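You operate a simulated robot arm through the tools that you are given. There is no shell and no other tool.

You are at the controls of a simulated two-armed robot. One attempt, no reset.

## Task
Swap the guide block marked mid for the one marked wide, lock it and shut the drawer.
Fine: the old block goes upright into the guides drawer. Set down upright: guide block marked mid, what you pick out.

It is judged by the outcome, as a careful person would: the job done as asked, and still so three seconds after it is handed in. It fails if anything else is knocked over, pushed out of place, dropped, spilled or broken.

## Robot
Two 6-joint arms with two-finger parallel grippers on one trunk that stands fixed in place. Base frame: the origin is at the foot of the trunk, x ahead of it, y to its left, z up. Readings come in cm, rad, newtons and seconds.
The left shoulder is at [28, 18.5, 108], the right one opposite. With the tool pointing down near the work surface each hand reaches from about 18 to 90 cm from the base axis, measured 20 degrees to its own side. Payload 1.57 kg a hand.
Tool frame (each hand has its own): the origin (TCP) lies between the finger pads and is the grasp point; the fingertips stand 3 cm ahead of it; z points along the fingers, y is the line along which they close. Largest opening 8 cm; finger width 1.7, thickness 1.2; the body of the gripper, 4 by 8.2 cm, starts 8 cm behind the TCP.
Orientation is that of the tool frame in the base frame, as a unit quaternion [x, y, z, w]. With the fingers straight down and closing along the base's y, the tool's x points along the base's -x, its y along +y and its z along -z.

## Interface
- The arms move only by the tool move_arm. It takes "left_targets", "right_targets" or both (then of equal length, played together; a hand with none holds still); each is text: rows parted by semicolons, each of 7 numbers parted by spaces: the shift along the base's x, y, z in cm, then the turn, a rotation vector about the base's x, y, z in rad, then the closure in counts, from 0 (fully open) to 255 (shut). In form: tx ty tz wx wy wz hand; .... A call has 1 to 20 rows; each row is the pose to reach, as a shift and turn from the pose commanded when the call began. Rows are played at 5 a second. More than 5 cm and 0.15 rad between two rows, or a gripper value outside its range, and nothing of the call is played. A pose out of reach is approached as far as the arm can. The call stops where the force on the tool passes 40 N (or 10 N more than at its start, if that is more) or the arm is blocked; 0.2 s more then pass. The fingers move at their own pace (about 15.3 cm/s each) and stop on an object; they squeeze with about 43 N. The grip force told is the motor's: it shows also when the fingers shut on nothing. Time passes only in rows, and 0.2 s behind the last, so rows that repeat a pose let the fingers close. The reply holds the time, the measured pose of the TCP, the force on the tool along the base axes, the opening and the grip force, in the units named above and with some noise, with the torque about the TCP (base axes, N m) and any sound that the robot's microphone picked up, and new pictures: "show" is both (left out), scene, wrist or none (wrist: the cameras of the hands that moved).
- Cameras (640 x 400 px; columns grow to the right, rows downward): "scene" is now at [23.63, -0.5, 151.7]; the picture's right is [-0.07, -1.00, 0.00], its down [-0.76, 0.06, -0.65] and it looks along [0.65, -0.05, -0.76] (base axes); focal length 277 px, centre (320, 200). "left" rides on the left gripper at [7.2, 0.7, -12.2] in its tool frame; the picture's right is [-0.09, 1.00, 0.00], its down [-0.84, -0.08, -0.54] and it looks along [-0.54, -0.05, 0.84] (tool axes); focal length 238 px, centre (320, 200). "right" rides on the right gripper at [7.2, -0.7, -12.2] in its tool frame; the picture's right is [0.09, 1.00, 0.00], its down [-0.84, 0.08, -0.54] and it looks along [-0.54, 0.05, 0.84] (tool axes); focal length 238 px, centre (320, 200). There is no depth. A picture from a camera that has moved, and an enlarged one, comes with that camera's place and axes in the base frame and with its lens.
- lift_body(by): slides the trunk up (or, below 0, down) by that many cm; the arms and the scene camera ride with it, the base frame stays. It gives what a move gives, with no picture.
- aim_head(pan, tilt): turns the head with the scene camera to pan (to the left, within 1.501 rad either way) and tilt (down, from -0.506 to 1.204), counted from straight ahead of the robot. It gives what a move gives, and a new picture of the scene camera.
- enlarge(camera, box): a new picture of the part [left, top, right, bottom] of that camera's present view, enlarged. No time passes.
- close_job(): hands the job in; it is judged then, once.

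Places have to be worked out from the pictures, the camera data and where the tool is seen. Open the grippers and draw the arms clear of the work before you hand the job in, unless the task says otherwise.

The tools are called after "Call:" as name(argument=value, ...) on one line, values as JSON. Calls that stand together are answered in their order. move_arm: Moves the arms, as the interface text tells. Its arguments: {"type":"object","properties":{"left_targets":{"type":"string"},"right_targets":{"type":"string"},"show":{"type":"string","enum":["both","scene","wrist","none"]}},"required":[]} The other tools are called the same way: lift_body (by) slides the trunk up or down; aim_head (pan, tilt) turns the head that bears the scene camera; enlarge (camera, box) takes an enlarged picture of a part of a camera's view; close_job () hands the job in.

At the start:

```text
time: 0.0
left_ee_pos: [58.43, 17.74, 128.84]
left_tcp_rot: [0.001, 1.0, 0.001, 0.0]
left_ft_force: [-0.4, -0.1, -0.1]
left_wrist_torque: [-0.01, -0.04, 0.0]
left_gripper_width: 7.97
left_finger_force: 0.0
right_ee_pos: [54.06, -27.87, 126.71]
right_tcp_rot: [0.0, 1.0, 0.001, 0.0]
right_ft_force: [0.3, 0.0, 1.5]
right_wrist_torque: [0.0, -0.01, 0.0]
right_gripper_width: 8.01
right_finger_force: 0.0
trunk travel left (down, up): [-77.5, 21.5]
head pan, tilt: [-0.073, 0.866]
```

scene: 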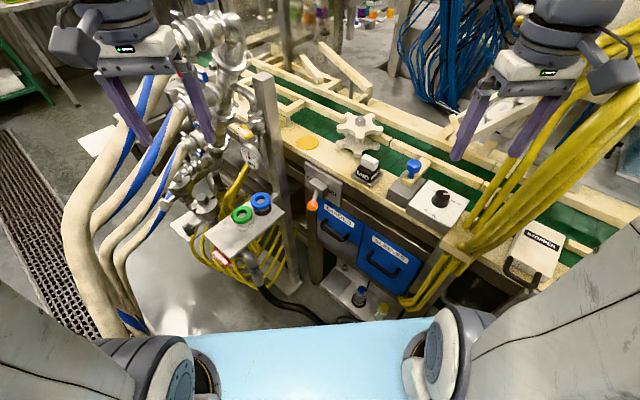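
right: 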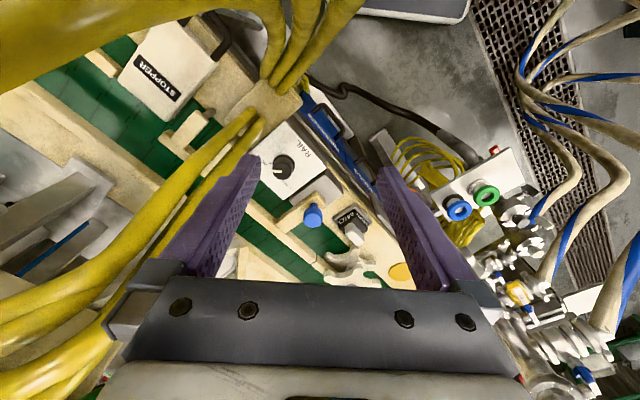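
left: 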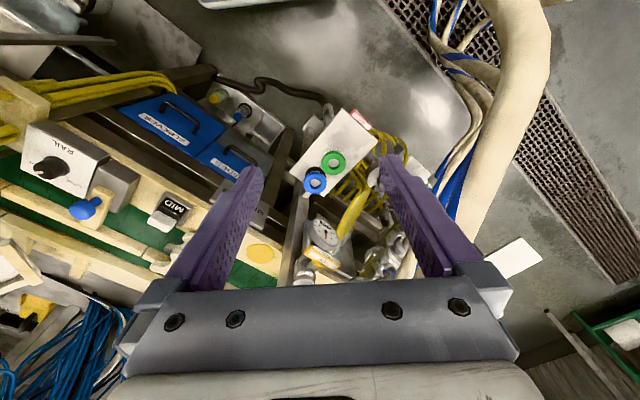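

I start by looking closely at the work: the MID block, the blue lever, the rail knob and the two blue drawers in the centre of the scene picture.

Call:
enlarge(camera="scene", box=[280, 100, 480, 225])

Call:
enlarge(camera="scene", box=[280, 180, 440, 280])

Call:
enlarge(camera="right", box=[230, 90, 430, 290])

Call:
enlarge(camera="left", box=[0, 80, 320, 280])

```text
3.20 times, centred on (380, 162) of scene
camera zoom: at [23.63, -0.5, 151.7], right [-0.07, -1.0, 0.0], down [-0.76, 0.06, -0.65], along [0.65, -0.05, -0.76], focal length 886 px, centre (128, 320)
```

zoom: 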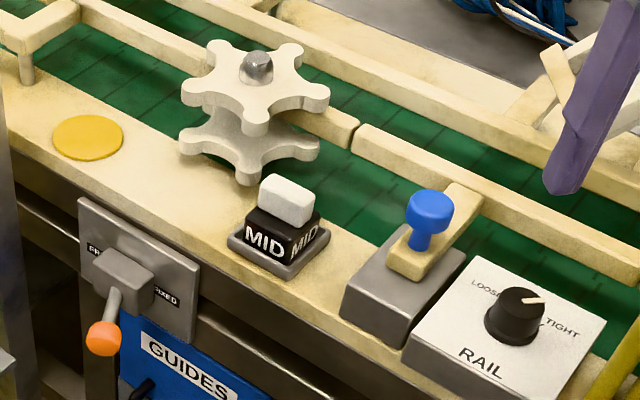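

```text
4.00 times, centred on (360, 230) of scene
camera zoom: at [23.63, -0.5, 151.7], right [-0.07, -1.0, 0.0], down [-0.76, 0.06, -0.65], along [0.65, -0.05, -0.76], focal length 1108 px, centre (160, 80)
```

zoom: 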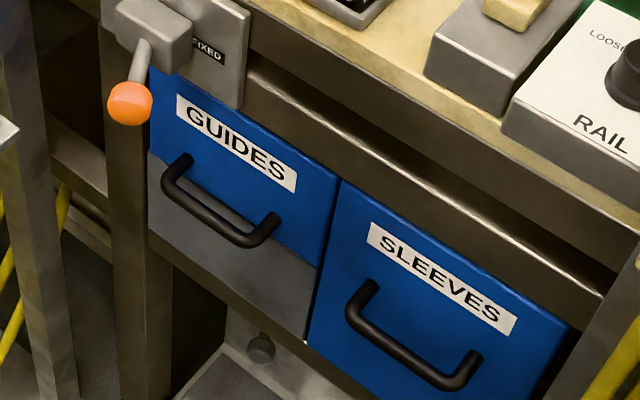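

```text
2.00 times, centred on (330, 190) of right
camera zoom: at [47.12, -28.52, 139.05], right [-0.09, 1.0, 0.0], down [0.84, 0.08, 0.54], along [0.54, 0.05, -0.84], focal length 477 px, centre (300, 220)
```

zoom: 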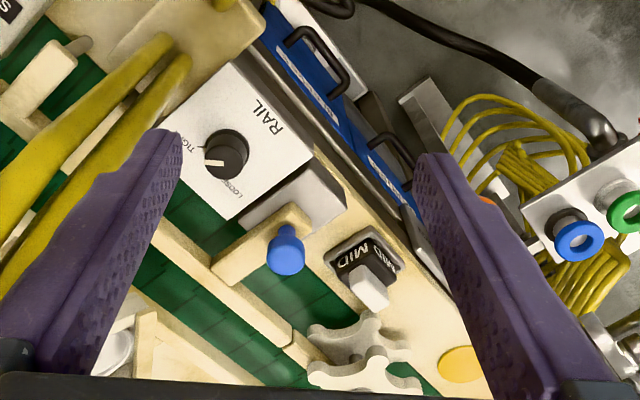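

```text
2.00 times, centred on (160, 180) of left
camera zoom: at [51.04, 18.48, 140.89], right [0.09, 1.0, 0.0], down [0.84, -0.08, 0.54], along [0.54, -0.05, -0.84], focal length 477 px, centre (640, 240)
```

zoom: 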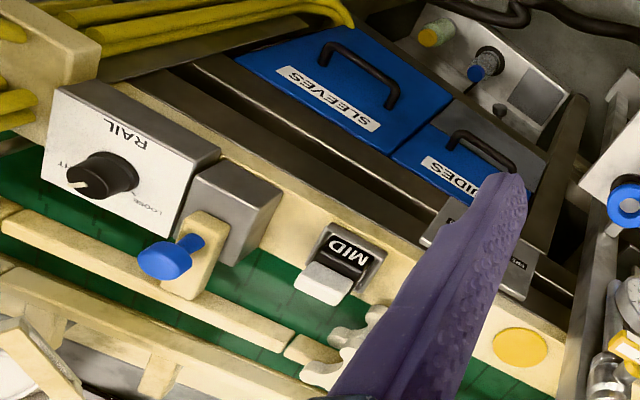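

The MID block top comes out near (80.5, -18.7, 100) from two views. I zoom in further on the lever plate, the latch and the RAIL knob to see what locks the block.

Call:
enlarge(camera="scene", box=[300, 155, 350, 220])

Call:
enlarge(camera="scene", box=[345, 145, 425, 205])

Call:
enlarge(camera="scene", box=[170, 120, 340, 320])

Call:
enlarge(camera="left", box=[180, 60, 380, 190])

Call:
enlarge(camera="left", box=[60, 140, 220, 260])

```text
6.15 times, centred on (325, 188) of scene
camera zoom: at [23.63, -0.5, 151.7], right [-0.07, -1.0, 0.0], down [-0.76, 0.06, -0.65], along [0.65, -0.05, -0.76], focal length 1704 px, centre (289, 277)
```

zoom: 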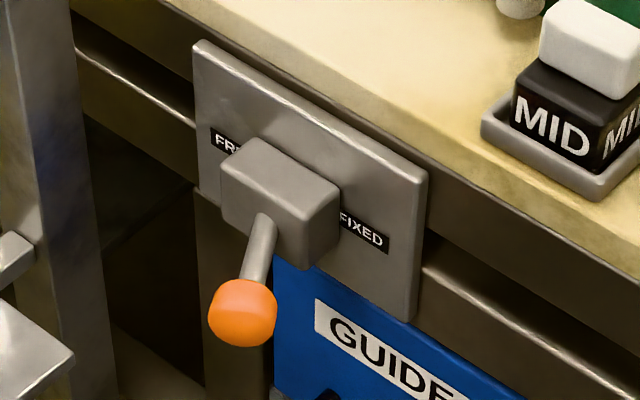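

```text
6.67 times, centred on (385, 175) of scene
camera zoom: at [23.63, -0.5, 151.7], right [-0.07, -1.0, 0.0], down [-0.76, 0.06, -0.65], along [0.65, -0.05, -0.76], focal length 1846 px, centre (-113, 367)
```

zoom: 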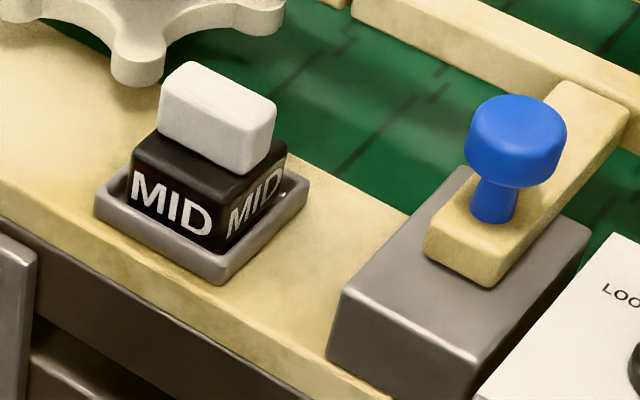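

```text
2.00 times, centred on (255, 220) of scene
camera zoom: at [23.63, -0.5, 151.7], right [-0.07, -1.0, 0.0], down [-0.76, 0.06, -0.65], along [0.65, -0.05, -0.76], focal length 554 px, centre (450, 160)
```

zoom: 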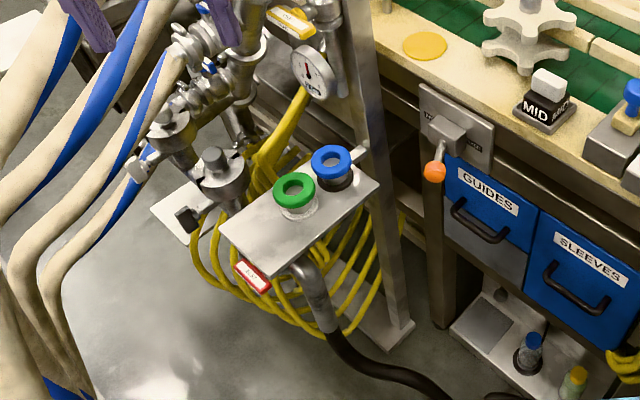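

```text
3.08 times, centred on (280, 125) of left
camera zoom: at [51.04, 18.48, 140.89], right [0.09, 1.0, 0.0], down [0.84, -0.08, 0.54], along [0.54, -0.05, -0.84], focal length 733 px, centre (443, 431)
```

zoom: 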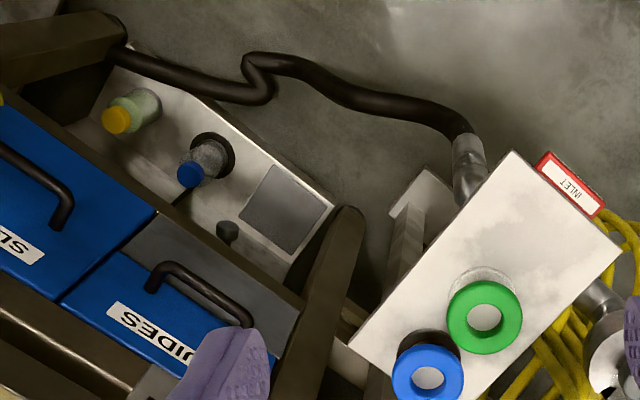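

```text
3.33 times, centred on (140, 200) of left
camera zoom: at [51.04, 18.48, 140.89], right [0.09, 1.0, 0.0], down [0.84, -0.08, 0.54], along [0.54, -0.05, -0.84], focal length 794 px, centre (920, 200)
```

zoom: 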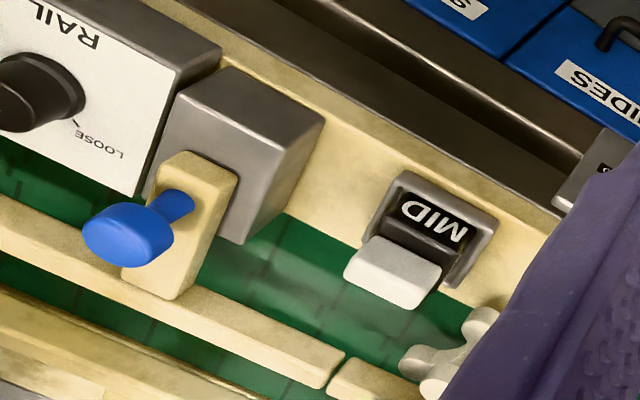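

The bench runs diagonally (front face turned toward the robot's left), the orange lever ball is near (73,-3,92) and the GUIDES handle near (79,-10,67). I shift the left hand toward the middle, in free air, to get a clear view of the lever plate and drawers.

Call:
move_arm(left_targets="0 -4 0 0 0 0 0; 0 -8 0 0 0 0 0; 0 -12 -2 0 0 0 0; 0 -15 -4 0 0 0 0; 0 -15 -4 0 0 0 0", show="both")

```text
time: 1.2
left_ee_pos: [58.42, 2.7, 125.03]
left_tcp_rot: [0.0, 1.0, 0.001, 0.001]
left_ft_force: [-0.2, 0.2, 0.0]
left_wrist_torque: [-0.02, 0.0, -0.01]
left_gripper_width: 7.97
left_finger_force: 0.1
right_ee_pos: [54.23, -28.0, 126.69]
right_tcp_rot: [-0.001, 1.0, 0.0, 0.001]
right_ft_force: [0.1, -0.4, -0.5]
right_wrist_torque: [0.0, 0.02, -0.02]
right_gripper_width: 7.99
right_finger_force: 0.0
trunk travel left (down, up): [-77.5, 21.5]
head pan, tilt: [-0.073, 0.866]
camera scene: at [23.64, -0.52, 151.7], right [-0.07, -1.0, 0.0], down [-0.76, 0.06, -0.65], along [0.65, -0.05, -0.76], focal length 277 px, centre (320, 200)
camera left: at [51.1, 3.49, 137.01], right [0.09, 1.0, 0.0], down [0.84, -0.08, 0.54], along [0.54, -0.05, -0.84], focal length 238 px, centre (320, 200)
```

scene: 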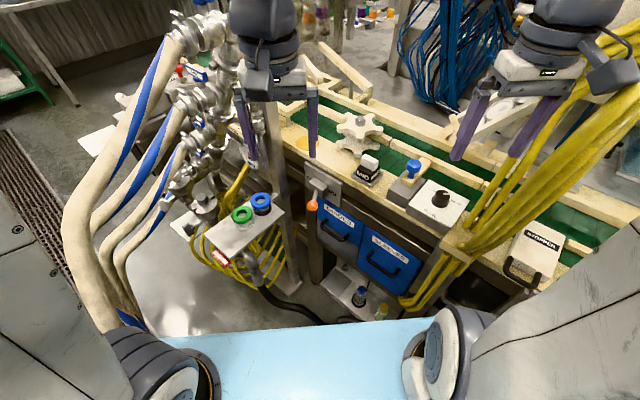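
left: 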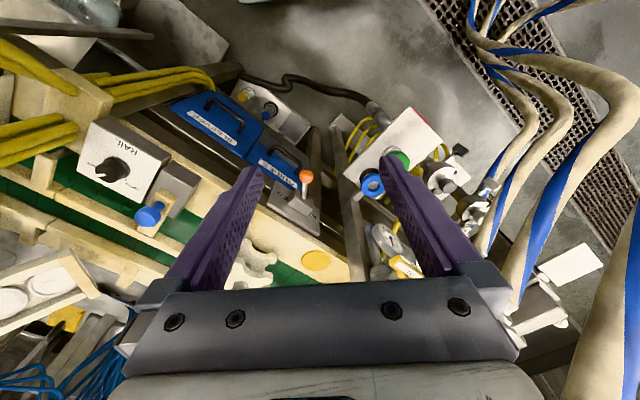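

Call:
enlarge(camera="left", box=[230, 130, 370, 230])

Call:
enlarge(camera="left", box=[60, 70, 320, 230])

```text
4.00 times, centred on (300, 180) of left
camera zoom: at [51.1, 3.49, 137.01], right [0.09, 1.0, 0.0], down [0.84, -0.08, 0.54], along [0.54, -0.05, -0.84], focal length 953 px, centre (400, 280)
```

zoom: 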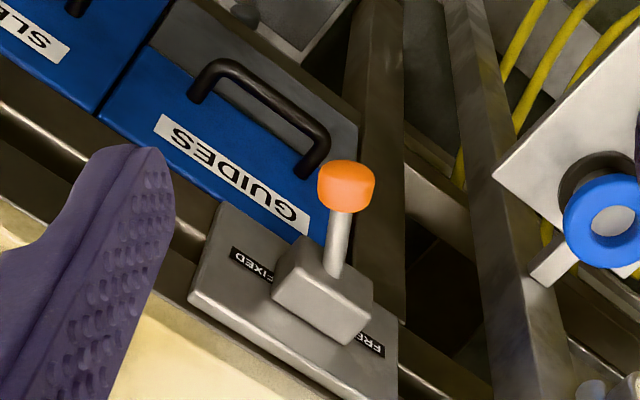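

```text
2.46 times, centred on (190, 150) of left
camera zoom: at [51.1, 3.49, 137.01], right [0.09, 1.0, 0.0], down [0.84, -0.08, 0.54], along [0.54, -0.05, -0.84], focal length 587 px, centre (640, 323)
```

zoom: 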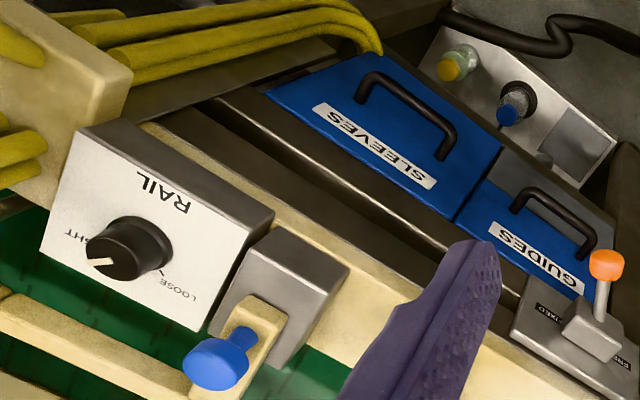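

The lever sits hub-centred on the plate with its ball swung toward the FIXED side, ball at about (76,-2.2,87.9); the bench front faces about (-0.69,0.72). I turn the left hand about 46° so it squares up with the bench and move it above the lever for a closer look.

Call:
move_arm(left_targets="2 0 -2 0 0 -0.14 0; 4 0 -4 0 0 -0.28 0; 6 0 -6 0 0 -0.42 0; 8 0 -8 0 0 -0.56 0; 10 0 -9 0 0 -0.70 0; 12 0 -9 0 0 -0.80 0; 12 0 -9 0 0 -0.80 0", show="both")

```text
time: 2.8
left_ee_pos: [70.49, 2.56, 115.98]
left_tcp_rot: [0.39, 0.921, 0.0, 0.001]
left_ft_force: [-0.1, 0.2, -0.4]
left_wrist_torque: [0.03, 0.01, -0.03]
left_gripper_width: 8.01
left_finger_force: 0.0
right_ee_pos: [54.22, -27.82, 126.74]
right_tcp_rot: [0.0, 1.0, 0.0, 0.0]
right_ft_force: [0.6, -0.2, 0.0]
right_wrist_torque: [-0.02, 0.01, 0.01]
right_gripper_width: 7.98
right_finger_force: 0.1
trunk travel left (down, up): [-77.5, 21.5]
head pan, tilt: [-0.073, 0.866]
camera scene: at [23.64, -0.5, 151.7], right [-0.07, -1.0, 0.0], down [-0.76, 0.06, -0.65], along [0.65, -0.05, -0.76], focal length 277 px, centre (320, 200)
camera left: at [65.83, 8.39, 128.0], right [0.78, 0.63, 0.0], down [0.53, -0.66, 0.54], along [0.34, -0.42, -0.84], focal length 238 px, centre (320, 200)
```

scene: 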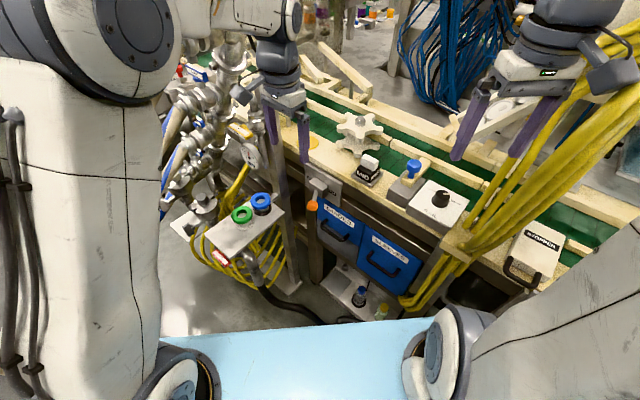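
left: 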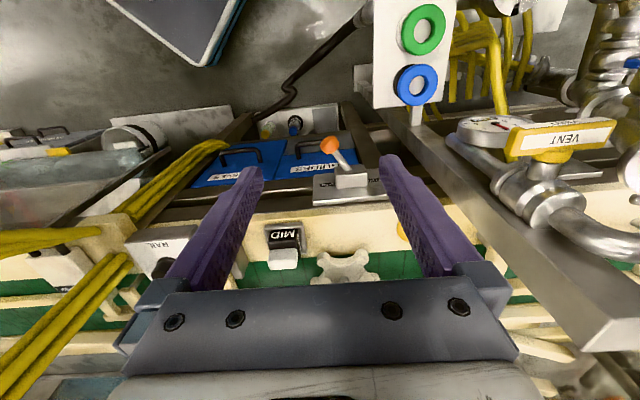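

The left camera now looks squarely at the bench front; a tall post stands near (83,8) just left of the lever, so I must keep the hand clear of it. I zoom in on lever, drawer and block from here.

Call:
enlarge(camera="left", box=[240, 110, 400, 210])

Call:
enlarge(camera="left", box=[240, 210, 400, 290])

Call:
enlarge(camera="scene", box=[240, 80, 340, 240])

```text
4.00 times, centred on (320, 160) of left
camera zoom: at [65.83, 8.39, 128.0], right [0.78, 0.63, 0.0], down [0.53, -0.66, 0.54], along [0.34, -0.42, -0.84], focal length 953 px, centre (320, 360)
```

zoom: 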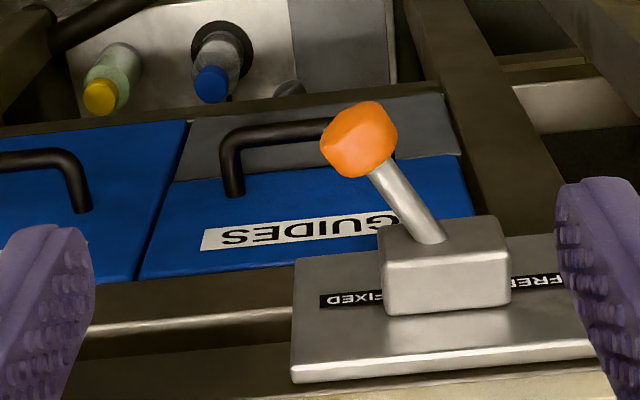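

```text
4.00 times, centred on (320, 250) of left
camera zoom: at [65.83, 8.39, 128.0], right [0.78, 0.63, 0.0], down [0.53, -0.66, 0.54], along [0.34, -0.42, -0.84], focal length 953 px, centre (320, 0)
```

zoom: 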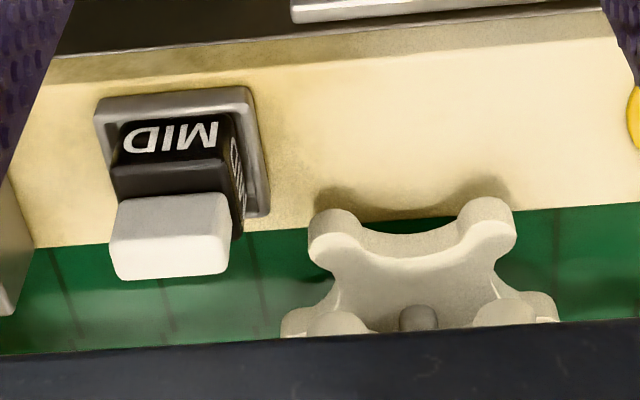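

```text
2.50 times, centred on (290, 160) of scene
camera zoom: at [23.64, -0.5, 151.7], right [-0.07, -1.0, 0.0], down [-0.76, 0.06, -0.65], along [0.65, -0.05, -0.76], focal length 692 px, centre (395, 300)
```

zoom: 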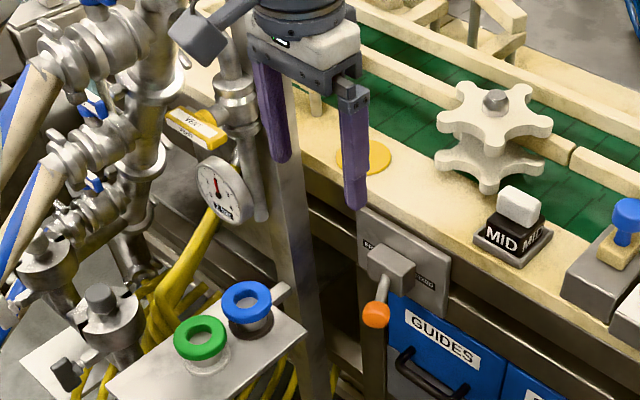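

The lever clearly leans to FIXED; it has to swing toward FREE, in the direction of the post. I check the clearance to the post in both cameras before going down.

Call:
enlarge(camera="left", box=[340, 60, 640, 380])

Call:
enlarge(camera="scene", box=[250, 140, 330, 300])

```text
1.25 times, centred on (490, 220) of left
camera zoom: at [65.83, 8.39, 128.0], right [0.78, 0.63, 0.0], down [0.53, -0.66, 0.54], along [0.34, -0.42, -0.84], focal length 298 px, centre (108, 175)
```

zoom: 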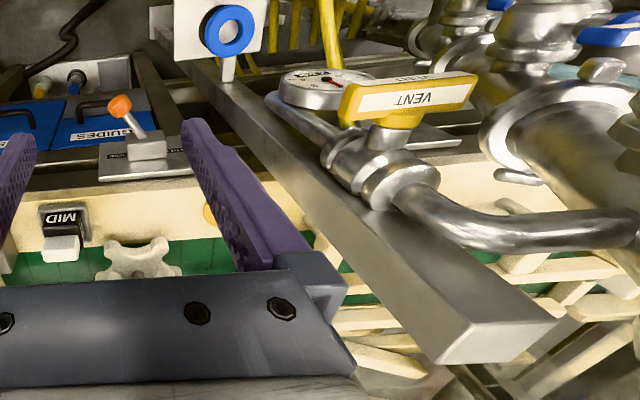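

```text
2.50 times, centred on (290, 220) of scene
camera zoom: at [23.64, -0.5, 151.7], right [-0.07, -1.0, 0.0], down [-0.76, 0.06, -0.65], along [0.65, -0.05, -0.76], focal length 692 px, centre (395, 150)
```

zoom: 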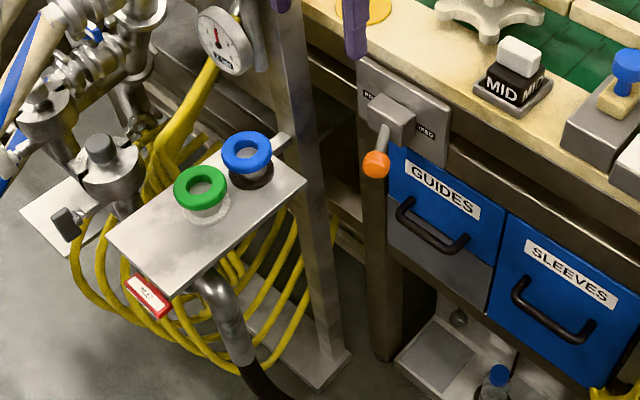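

The post resolves to about (92–96, 9), roughly 19 cm beyond the ball, so there is room. I close the left fingers and lower them to the right-hand (FIXED) side of the ball, stopping just above it to check.

Call:
move_arm(left_targets="1.2 -3.5 0 0 0 0 255; 2.4 -7.1 -2 0 0 0 255; 2.4 -7.1 -7 0 0 0 255; 2.4 -7.1 -12 0 0 0 255; 2.4 -7.1 -16 0 0 0 255; 2.4 -7.1 -20 0 0 0 255; 2.4 -7.1 -20 0 0 0 255", show="both")

```text
time: 4.4
left_ee_pos: [72.83, -4.4, 95.72]
left_tcp_rot: [0.389, 0.921, -0.001, 0.0]
left_ft_force: [0.0, -0.4, -0.2]
left_wrist_torque: [-0.02, 0.0, -0.02]
left_gripper_width: 0.01
left_finger_force: 20.5
right_ee_pos: [54.28, -27.76, 126.82]
right_tcp_rot: [-0.001, 1.0, 0.0, 0.0]
right_ft_force: [-0.1, 0.4, -0.9]
right_wrist_torque: [0.01, 0.01, -0.01]
right_gripper_width: 7.99
right_finger_force: 0.1
trunk travel left (down, up): [-77.5, 21.5]
head pan, tilt: [-0.073, 0.866]
camera scene: at [23.65, -0.5, 151.7], right [-0.07, -1.0, 0.0], down [-0.76, 0.06, -0.65], along [0.65, -0.05, -0.76], focal length 277 px, centre (320, 200)
camera left: at [68.22, 1.29, 107.94], right [0.78, 0.63, 0.0], down [0.53, -0.65, 0.54], along [0.34, -0.42, -0.84], focal length 238 px, centre (320, 200)
```

scene: 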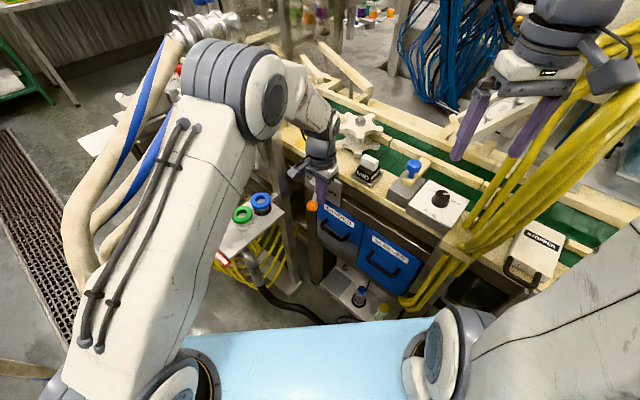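
left: 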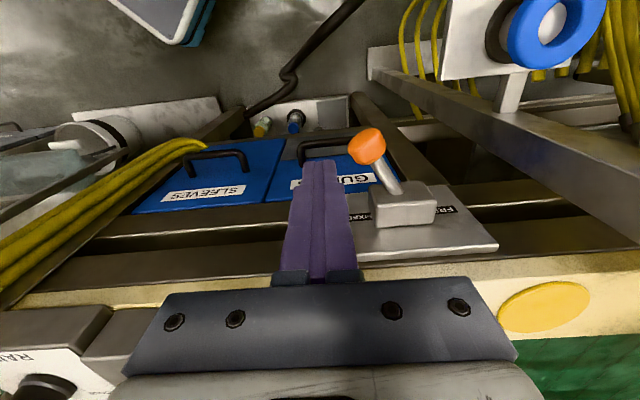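

The closed fingers are just right of the orange ball with clear space. I zoom in to check the alignment before lowering the last centimetres.

Call:
enlarge(camera="left", box=[260, 110, 480, 270])

Call:
enlarge(camera="scene", box=[280, 130, 380, 260])

```text
2.50 times, centred on (370, 190) of left
camera zoom: at [68.22, 1.29, 107.94], right [0.78, 0.63, 0.0], down [0.53, -0.65, 0.54], along [0.34, -0.42, -0.84], focal length 596 px, centre (195, 225)
```

zoom: 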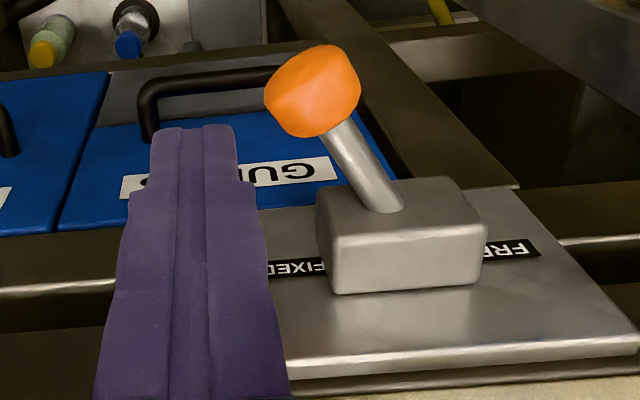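

```text
3.08 times, centred on (330, 195) of scene
camera zoom: at [23.65, -0.5, 151.7], right [-0.07, -1.0, 0.0], down [-0.76, 0.06, -0.65], along [0.65, -0.05, -0.76], focal length 852 px, centre (289, 215)
```

zoom: 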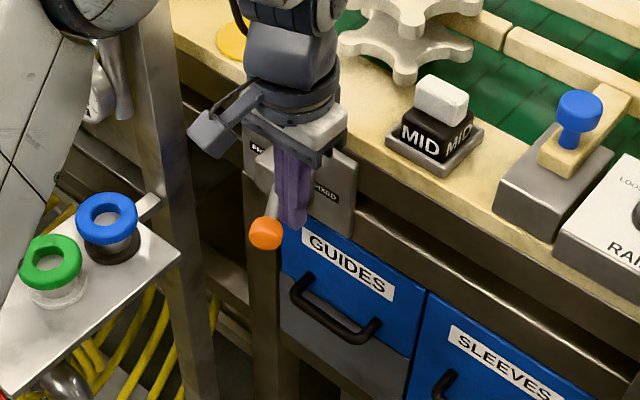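

Ball confirmed at (76.0,-2.1,88.0), about 3.9 cm along the bench from the finger axis. I lower the fingers beside it and push it along the bench toward FREE, part way first.

Call:
move_arm(left_targets="0 0 -3.5 0 0 0 255; 0 0 -7 0 0 0 255; 0 0 -7 0 0 0 255; 0.7 0.7 -7 0 0 0 255; 1.41 1.41 -7 0 0 0 255; 2.12 2.12 -7 0 0 0 255; 2.83 2.83 -7 0 0 0 255; 3.54 3.54 -7 0 0 0 255; 4.24 4.24 -7 0 0 0 255", show="both")

```text
time: 6.4
left_ee_pos: [77.14, -0.19, 88.79]
left_tcp_rot: [0.389, 0.921, -0.001, 0.0]
left_ft_force: [-0.2, -0.4, -0.8]
left_wrist_torque: [0.04, 0.02, -0.01]
left_gripper_width: 0.0
left_finger_force: 21.0
right_ee_pos: [54.19, -27.88, 126.8]
right_tcp_rot: [0.0, 1.0, -0.001, 0.001]
right_ft_force: [-0.3, -0.5, -0.1]
right_wrist_torque: [-0.02, 0.01, 0.0]
right_gripper_width: 8.0
right_finger_force: 0.2
trunk travel left (down, up): [-77.5, 21.5]
head pan, tilt: [-0.073, 0.866]
camera scene: at [23.63, -0.5, 151.7], right [-0.07, -1.0, 0.0], down [-0.76, 0.06, -0.65], along [0.65, -0.05, -0.76], focal length 277 px, centre (320, 200)
camera left: at [72.42, 5.51, 100.92], right [0.78, 0.63, 0.0], down [0.53, -0.65, 0.54], along [0.34, -0.42, -0.84], focal length 238 px, centre (320, 200)
```

scene: 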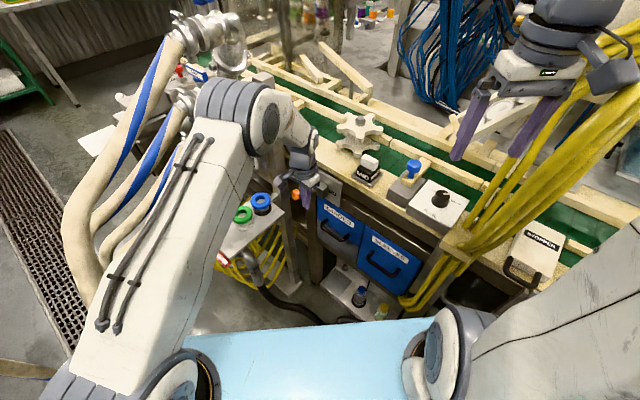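
left: 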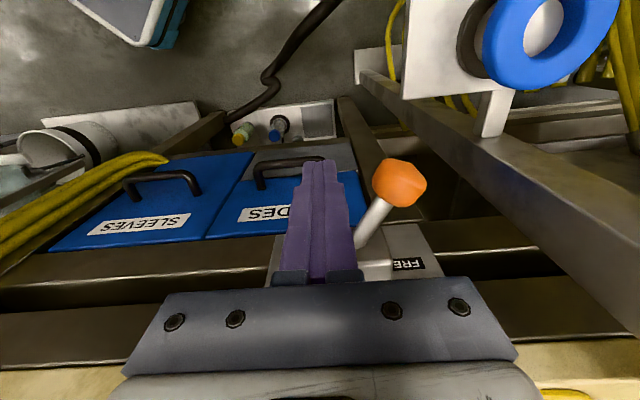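

The lever has swung past centre toward FREE. I zoom in to see whether it is fully over.

Call:
enlarge(camera="left", box=[240, 120, 480, 290])

Call:
enlarge(camera="scene", box=[270, 150, 360, 230])

```text
2.35 times, centred on (360, 205) of left
camera zoom: at [72.42, 5.51, 100.92], right [0.78, 0.63, 0.0], down [0.53, -0.65, 0.54], along [0.34, -0.42, -0.84], focal length 561 px, centre (226, 188)
```

zoom: 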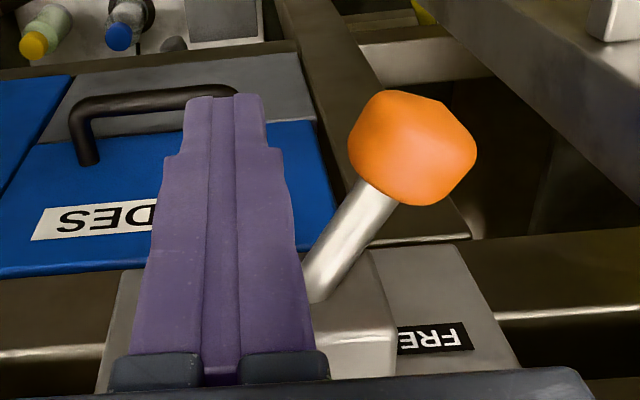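

```text
5.00 times, centred on (315, 190) of scene
camera zoom: at [23.63, -0.5, 151.7], right [-0.07, -1.0, 0.0], down [-0.76, 0.06, -0.65], along [0.65, -0.05, -0.76], focal length 1385 px, centre (345, 250)
```

zoom: 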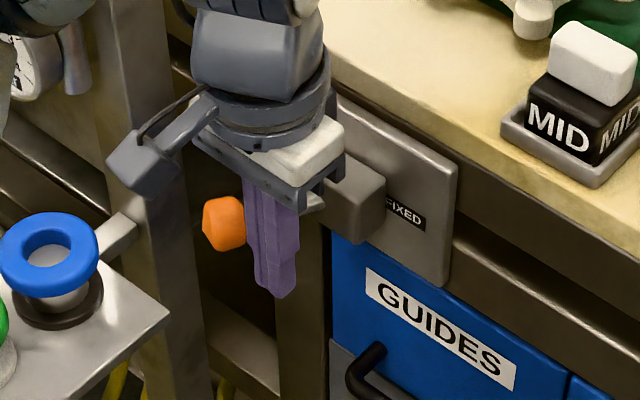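

The lever snapped over: the ball is now at (80.1,2.9,88.9), mirrored to the FREE side and clear of the fingers. I back the left hand off, lift it, and yaw it so the fingers will close across the horizontal drawer handle.

Call:
move_arm(left_targets="-1.4 -1.4 0 0 0 0 255; -1.4 -1.4 4.5 0 0 0 255; -2.5 -1 9 0 0 0.1 255; -5 0 12 0 0 0.24 120; -7.5 1.5 13 0 0 0.38 120; -10 3 13 0 0 0.52 120; -11 4 13 0 0 0.66 120; -11 4 13 0 0 0.80 120; -11 4 13 0 0 0.94 120; -11 4 13 0 0 1.08 120; -11 4 13 0 0 1.22 120; -11 4 13 0 0 1.36 120; -11 4 13 0 0 1.50 120; -11 4 13 0 0 1.585 120; -11 4 13 0 0 1.585 120", show="both")

```text
time: 9.6
left_ee_pos: [65.98, 3.78, 101.83]
left_tcp_rot: [-0.383, 0.924, 0.001, 0.0]
left_ft_force: [0.1, 0.0, 0.5]
left_wrist_torque: [0.03, 0.01, -0.01]
left_gripper_width: 4.22
left_finger_force: 0.1
right_ee_pos: [54.2, -27.62, 126.72]
right_tcp_rot: [0.0, 1.0, -0.001, 0.0]
right_ft_force: [-0.2, 0.1, 0.3]
right_wrist_torque: [0.01, 0.04, 0.02]
right_gripper_width: 8.0
right_finger_force: 0.0
trunk travel left (down, up): [-77.5, 21.5]
head pan, tilt: [-0.073, 0.866]
camera scene: at [23.63, -0.5, 151.7], right [-0.07, -1.0, 0.0], down [-0.76, 0.06, -0.65], along [0.65, -0.05, -0.76], focal length 277 px, centre (320, 200)
camera left: at [60.32, -0.69, 113.9], right [-0.64, 0.77, 0.0], down [0.65, 0.54, 0.54], along [0.42, 0.35, -0.84], focal length 238 px, centre (320, 200)
```

scene: 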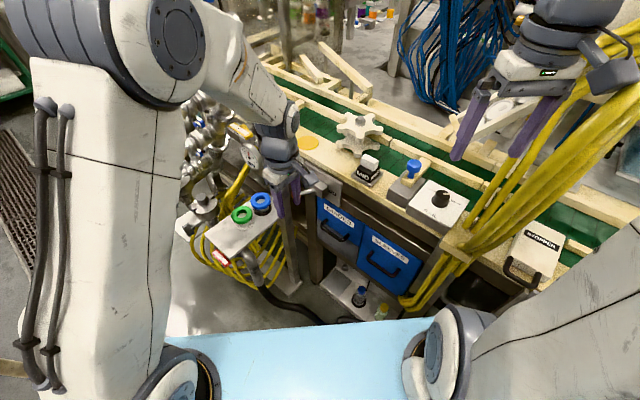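
left: 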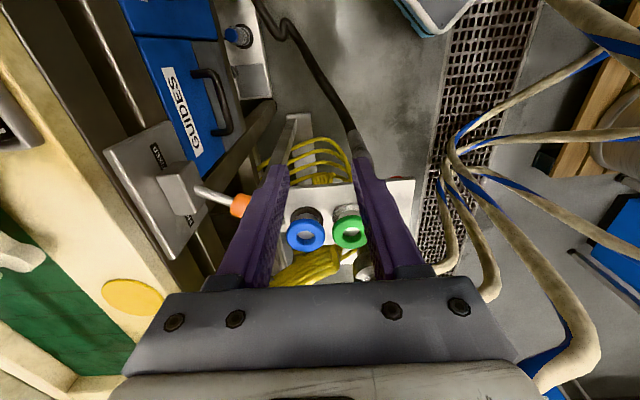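

The hand is now yawed with the closing axis across the handle. I zoom in on drawer handle and lever from this side.

Call:
enlarge(camera="left", box=[90, 0, 290, 260])

Call:
enlarge(camera="scene", box=[270, 160, 420, 290])

```text
1.54 times, centred on (190, 130) of left
camera zoom: at [60.32, -0.69, 113.9], right [-0.64, 0.77, 0.0], down [0.65, 0.54, 0.54], along [0.42, 0.35, -0.84], focal length 367 px, centre (520, 308)
```

zoom: 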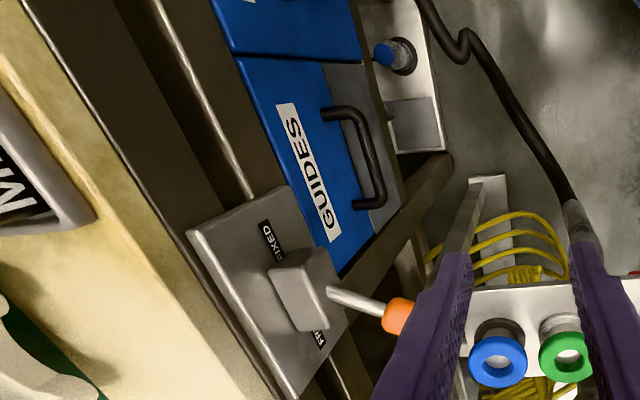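

```text
3.08 times, centred on (345, 225) of scene
camera zoom: at [23.63, -0.5, 151.7], right [-0.07, -1.0, 0.0], down [-0.76, 0.06, -0.65], along [0.65, -0.05, -0.76], focal length 852 px, centre (243, 123)
```

zoom: 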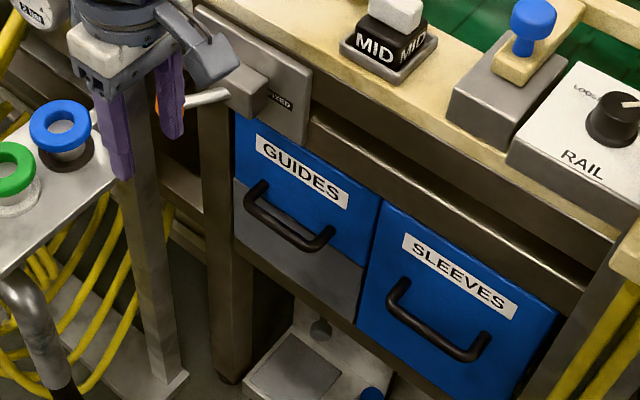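

Handle centre resolves to about (76.7,-8.4,71) with the bar along the bench direction. I tilt the hand to point mostly inward (65° from vertical) and bring it to a standoff about 12 cm in front of the handle.

Call:
move_arm(left_targets="0 0 0 -0.1 -0.1 0 120; 0 0 0 -0.2 -0.2 0 120; 0 0 -2 -0.3 -0.3 0 120; 0 0 -6 -0.4 -0.4 0 120; 0 0 -10 -0.5 -0.5 0 120; 0.5 -0.8 -14 -0.6 -0.6 0 120; 1 -1.7 -18 -0.7 -0.7 0 120; 1.6 -2.7 -22 -0.8 -0.8 0 120; 2.2 -3.7 -25.2 -0.802 -0.802 0 120; 2.2 -3.7 -25.2 -0.802 -0.802 0 120", show="both")

```text
time: 11.8
left_ee_pos: [68.03, 0.02, 76.6]
left_tcp_rot: [-0.323, 0.779, -0.496, 0.206]
left_ft_force: [-0.5, -1.1, -0.2]
left_wrist_torque: [-0.01, 0.03, 0.0]
left_gripper_width: 4.2
left_finger_force: 0.0
left hand out of reach, approached as far as the arm can: row 3, 4
right_ee_pos: [54.26, -27.79, 126.73]
right_tcp_rot: [-0.001, 1.0, 0.0, -0.001]
right_ft_force: [0.8, 0.4, -0.3]
right_wrist_torque: [0.02, -0.03, -0.01]
right_gripper_width: 8.0
right_finger_force: 0.1
trunk travel left (down, up): [-77.5, 21.5]
head pan, tilt: [-0.073, 0.866]
camera scene: at [23.64, -0.5, 151.7], right [-0.07, -1.0, 0.0], down [-0.76, 0.06, -0.65], along [0.65, -0.05, -0.76], focal length 277 px, centre (320, 200)
camera left: at [54.84, 3.12, 81.03], right [-0.23, 0.36, -0.9], down [0.27, 0.92, 0.3], along [0.94, -0.17, -0.31], focal length 238 px, centre (320, 200)
```

scene: 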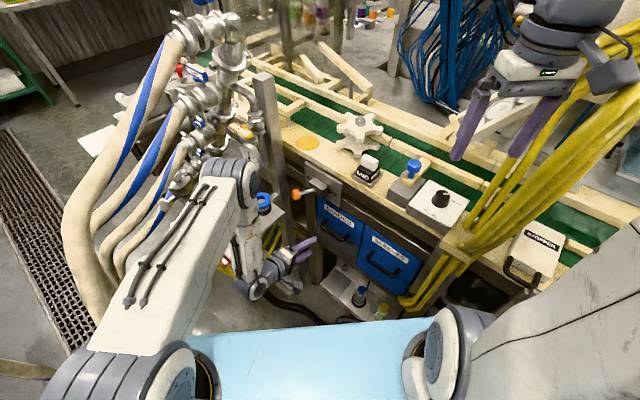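
left: 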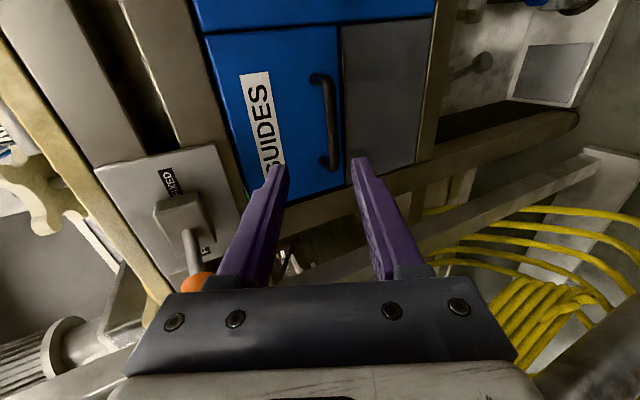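

The pose was reached; the handle is straight ahead in the left view. I check closely that the forearm is clear of the ring box and hoses.

Call:
enlarge(camera="scene", box=[190, 140, 350, 320])

Call:
enlarge(camera="left", box=[180, 40, 460, 300])

```text
2.22 times, centred on (270, 230) of scene
camera zoom: at [23.64, -0.5, 151.7], right [-0.07, -1.0, 0.0], down [-0.76, 0.06, -0.65], along [0.65, -0.05, -0.76], focal length 615 px, centre (431, 133)
```

zoom: 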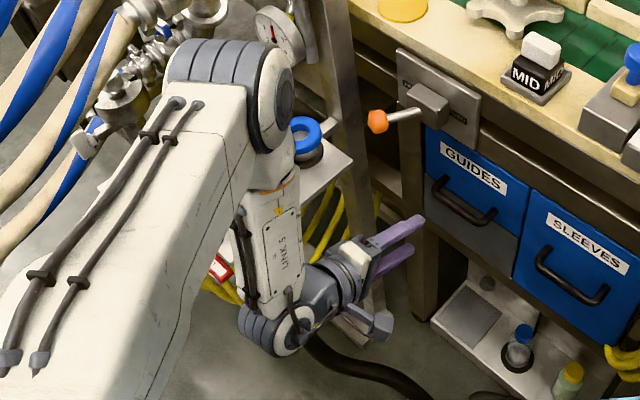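

```text
1.54 times, centred on (320, 170) of left
camera zoom: at [54.84, 3.12, 81.03], right [-0.23, 0.36, -0.9], down [0.27, 0.92, 0.3], along [0.94, -0.17, -0.31], focal length 367 px, centre (320, 246)
```

zoom: 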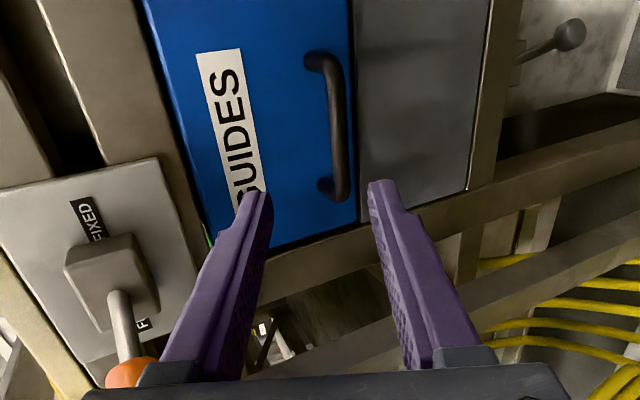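

From this lower viewpoint the handle bar triangulates better, at about (78.9,-9.8,67.8), i.e. 17 cm ahead of the TCP and ~1.8 cm below the hand's axis. I move to about 5 cm short of it and look again.

Call:
move_arm(left_targets="1.5 -1.3 -2 0 0 0 120; 3.4 -2.9 -4 0 0 0 120; 5.2 -4.4 -5.3 0 0 0 120; 6.6 -5.5 -6.1 0 0 0 120; 6.6 -5.5 -6.1 0 0 0 120", show="both")

```text
time: 13.0
left_ee_pos: [74.71, -5.39, 70.55]
left_tcp_rot: [-0.323, 0.779, -0.496, 0.205]
left_ft_force: [-0.1, 0.0, 0.3]
left_wrist_torque: [0.05, 0.0, 0.02]
left_gripper_width: 4.24
left_finger_force: 0.0
right_ee_pos: [54.24, -27.75, 126.6]
right_tcp_rot: [0.0, 1.0, 0.0, -0.001]
right_ft_force: [-0.1, -0.9, -0.7]
right_wrist_torque: [-0.02, -0.03, 0.03]
right_gripper_width: 8.0
right_finger_force: 0.0
trunk travel left (down, up): [-77.5, 21.5]
head pan, tilt: [-0.073, 0.866]
camera scene: at [23.63, -0.5, 151.7], right [-0.07, -1.0, 0.0], down [-0.76, 0.06, -0.65], along [0.65, -0.05, -0.76], focal length 277 px, centre (320, 200)
camera left: at [61.61, -2.42, 74.94], right [-0.23, 0.36, -0.9], down [0.27, 0.92, 0.3], along [0.93, -0.17, -0.31], focal length 238 px, centre (320, 200)
```

scene: 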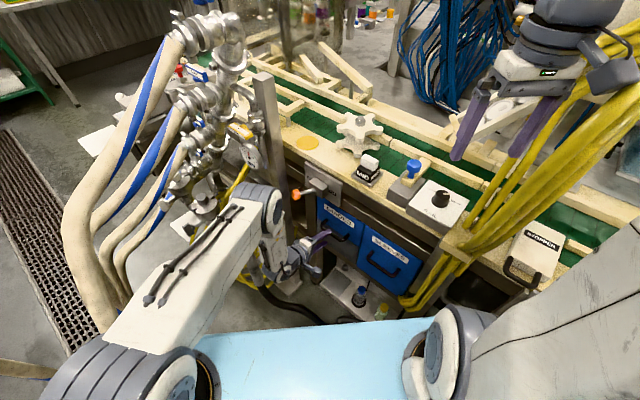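
left: 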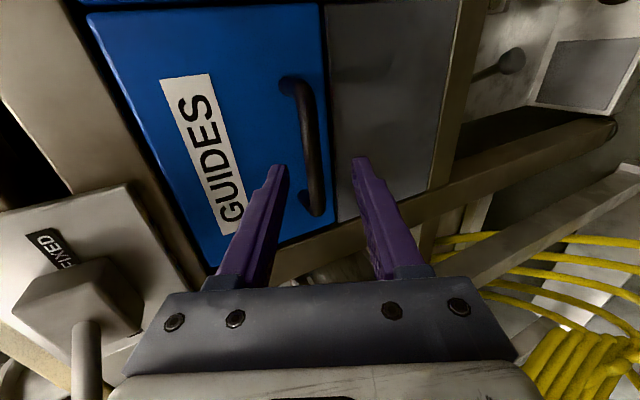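

The handle lies between the fingers in the left view. I zoom to measure the bar's place relative to the fingers and check the elbow near the ring box.

Call:
enlarge(camera="left", box=[220, 50, 420, 240])

Call:
enlarge(camera="scene", box=[230, 160, 380, 300])

```text
2.11 times, centred on (320, 145) of left
camera zoom: at [61.61, -2.42, 74.94], right [-0.23, 0.36, -0.9], down [0.27, 0.92, 0.3], along [0.93, -0.17, -0.31], focal length 502 px, centre (320, 316)
```

zoom: 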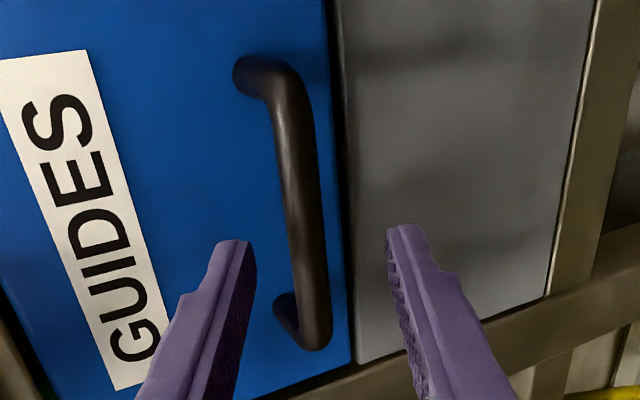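

```text
2.86 times, centred on (305, 230) of scene
camera zoom: at [23.63, -0.5, 151.7], right [-0.07, -1.0, 0.0], down [-0.76, 0.06, -0.65], along [0.65, -0.05, -0.76], focal length 791 px, centre (363, 114)
```

zoom: 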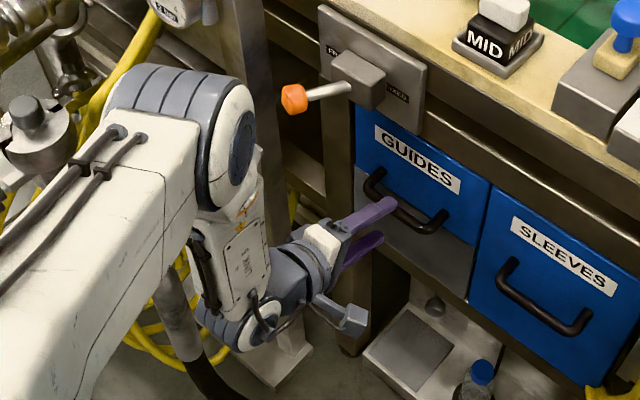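

The bar is nearly centred between the fingers, with 4–6 cm left to go. I shift slightly to the right along the bar (more clearance from the ring box) and go 2.5 cm further in.

Call:
move_arm(left_targets="0.33 -1.4 -0.35 0 0 0 120; 0.66 -2.78 -0.7 0 0 0 120; 0.66 -2.78 -0.7 0 0 0 120", show="wrist")

Call:
enlarge(camera="left", box=[220, 50, 420, 240])

Call:
enlarge(camera="scene", box=[290, 190, 380, 270])

```text
time: 13.8
left_ee_pos: [75.38, -8.22, 69.92]
left_tcp_rot: [-0.322, 0.779, -0.496, 0.205]
left_ft_force: [-0.4, 0.0, 0.4]
left_wrist_torque: [-0.02, 0.03, -0.01]
left_gripper_width: 4.21
left_finger_force: 0.0
right_ee_pos: [54.27, -27.81, 126.81]
right_tcp_rot: [0.0, 1.0, 0.0, 0.0]
right_ft_force: [-0.4, -0.4, 0.5]
right_wrist_torque: [-0.03, 0.02, 0.01]
right_gripper_width: 8.0
right_finger_force: 0.0
trunk travel left (down, up): [-77.5, 21.5]
head pan, tilt: [-0.073, 0.866]
camera left: at [62.2, -5.13, 74.32], right [-0.23, 0.36, -0.9], down [0.27, 0.92, 0.3], along [0.94, -0.17, -0.31], focal length 238 px, centre (320, 200)
```

left: 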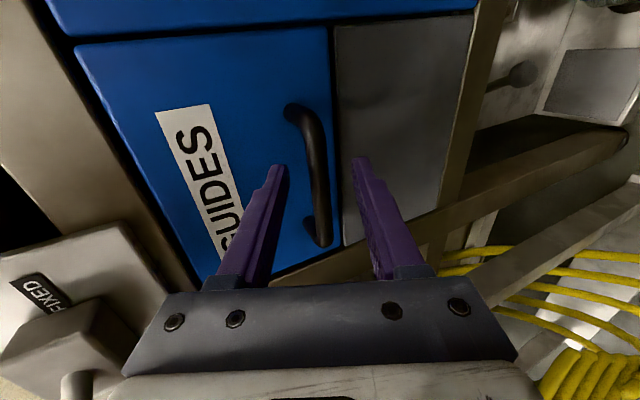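

```text
2.11 times, centred on (320, 145) of left
camera zoom: at [62.2, -5.13, 74.32], right [-0.23, 0.36, -0.9], down [0.27, 0.92, 0.3], along [0.94, -0.17, -0.31], focal length 502 px, centre (320, 316)
```

zoom: 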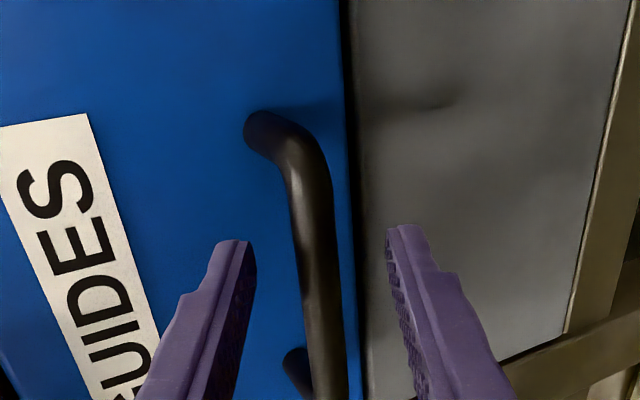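

```text
5.00 times, centred on (335, 230) of scene
camera zoom: at [23.63, -0.51, 151.7], right [-0.07, -1.0, 0.0], down [-0.76, 0.06, -0.65], along [0.65, -0.05, -0.76], focal length 1385 px, centre (245, 50)
```

zoom: 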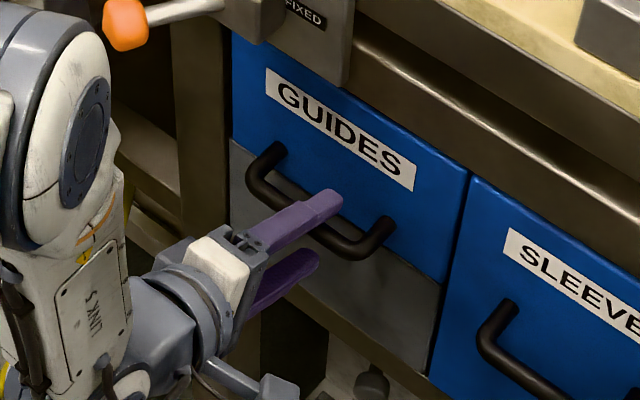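

Bar and fingertips now measure at the same depth (bar ~3.3 cm ahead of TCP, centred). I narrow the opening, advance 1.8 cm so the bar sits between the pads, then close on it.

Call:
move_arm(left_targets="0 0 0 0 0 0 155; 0.6 -0.6 -0.4 0 0 0 155; 1.15 -1.15 -0.76 0 0 0 155; 1.15 -1.15 -0.76 0 0 0 155; 1.15 -1.15 -0.76 0 0 0 255; 1.15 -1.15 -0.76 0 0 0 255; 1.15 -1.15 -0.76 0 0 0 255", show="wrist")

Call:
enlarge(camera="left", box=[220, 50, 420, 240])

Call:
enlarge(camera="scene", box=[290, 190, 380, 270])

```text
time: 15.4
left_ee_pos: [76.55, -9.33, 69.19]
left_tcp_rot: [-0.322, 0.778, -0.498, 0.207]
left_ft_force: [1.1, -1.0, 10.7]
left_wrist_torque: [-0.3, 0.17, -0.08]
left_gripper_width: 1.38
left_finger_force: 30.2
right_ee_pos: [54.11, -27.76, 126.68]
right_tcp_rot: [0.0, 1.0, 0.0, 0.0]
right_ft_force: [0.6, -0.2, -0.1]
right_wrist_torque: [0.03, -0.02, 0.0]
right_gripper_width: 8.01
right_finger_force: 0.1
trunk travel left (down, up): [-77.5, 21.5]
head pan, tilt: [-0.073, 0.866]
camera left: at [63.33, -6.28, 73.64], right [-0.23, 0.36, -0.9], down [0.27, 0.92, 0.3], along [0.94, -0.17, -0.31], focal length 238 px, centre (320, 200)
```

left: 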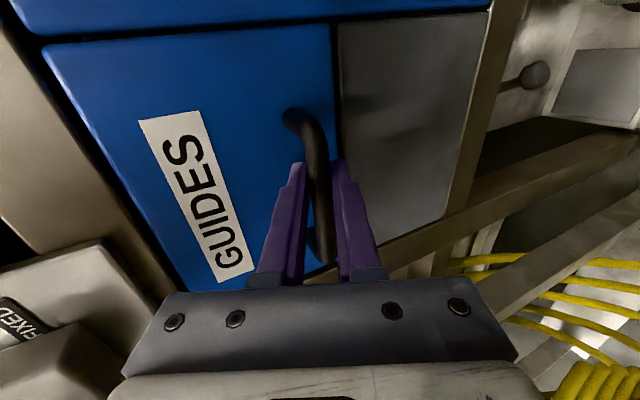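

```text
2.11 times, centred on (320, 145) of left
camera zoom: at [63.33, -6.28, 73.64], right [-0.23, 0.36, -0.9], down [0.27, 0.92, 0.3], along [0.94, -0.17, -0.31], focal length 502 px, centre (320, 316)
```

zoom: 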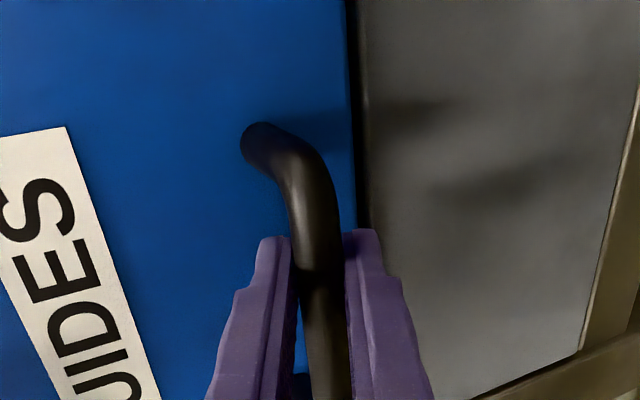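

```text
5.00 times, centred on (335, 230) of scene
camera zoom: at [23.59, -0.5, 151.72], right [-0.07, -1.0, 0.0], down [-0.76, 0.06, -0.65], along [0.65, -0.05, -0.76], focal length 1385 px, centre (245, 50)
```

zoom: 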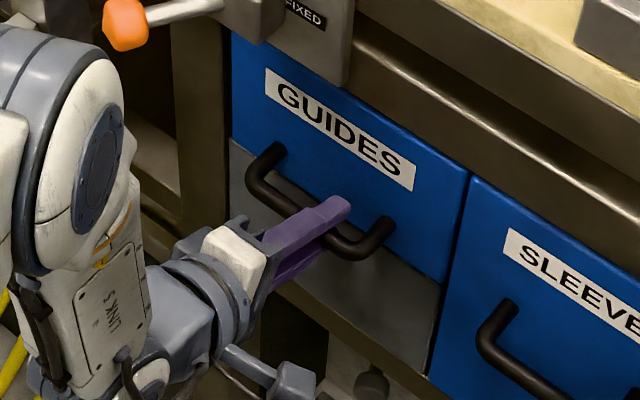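

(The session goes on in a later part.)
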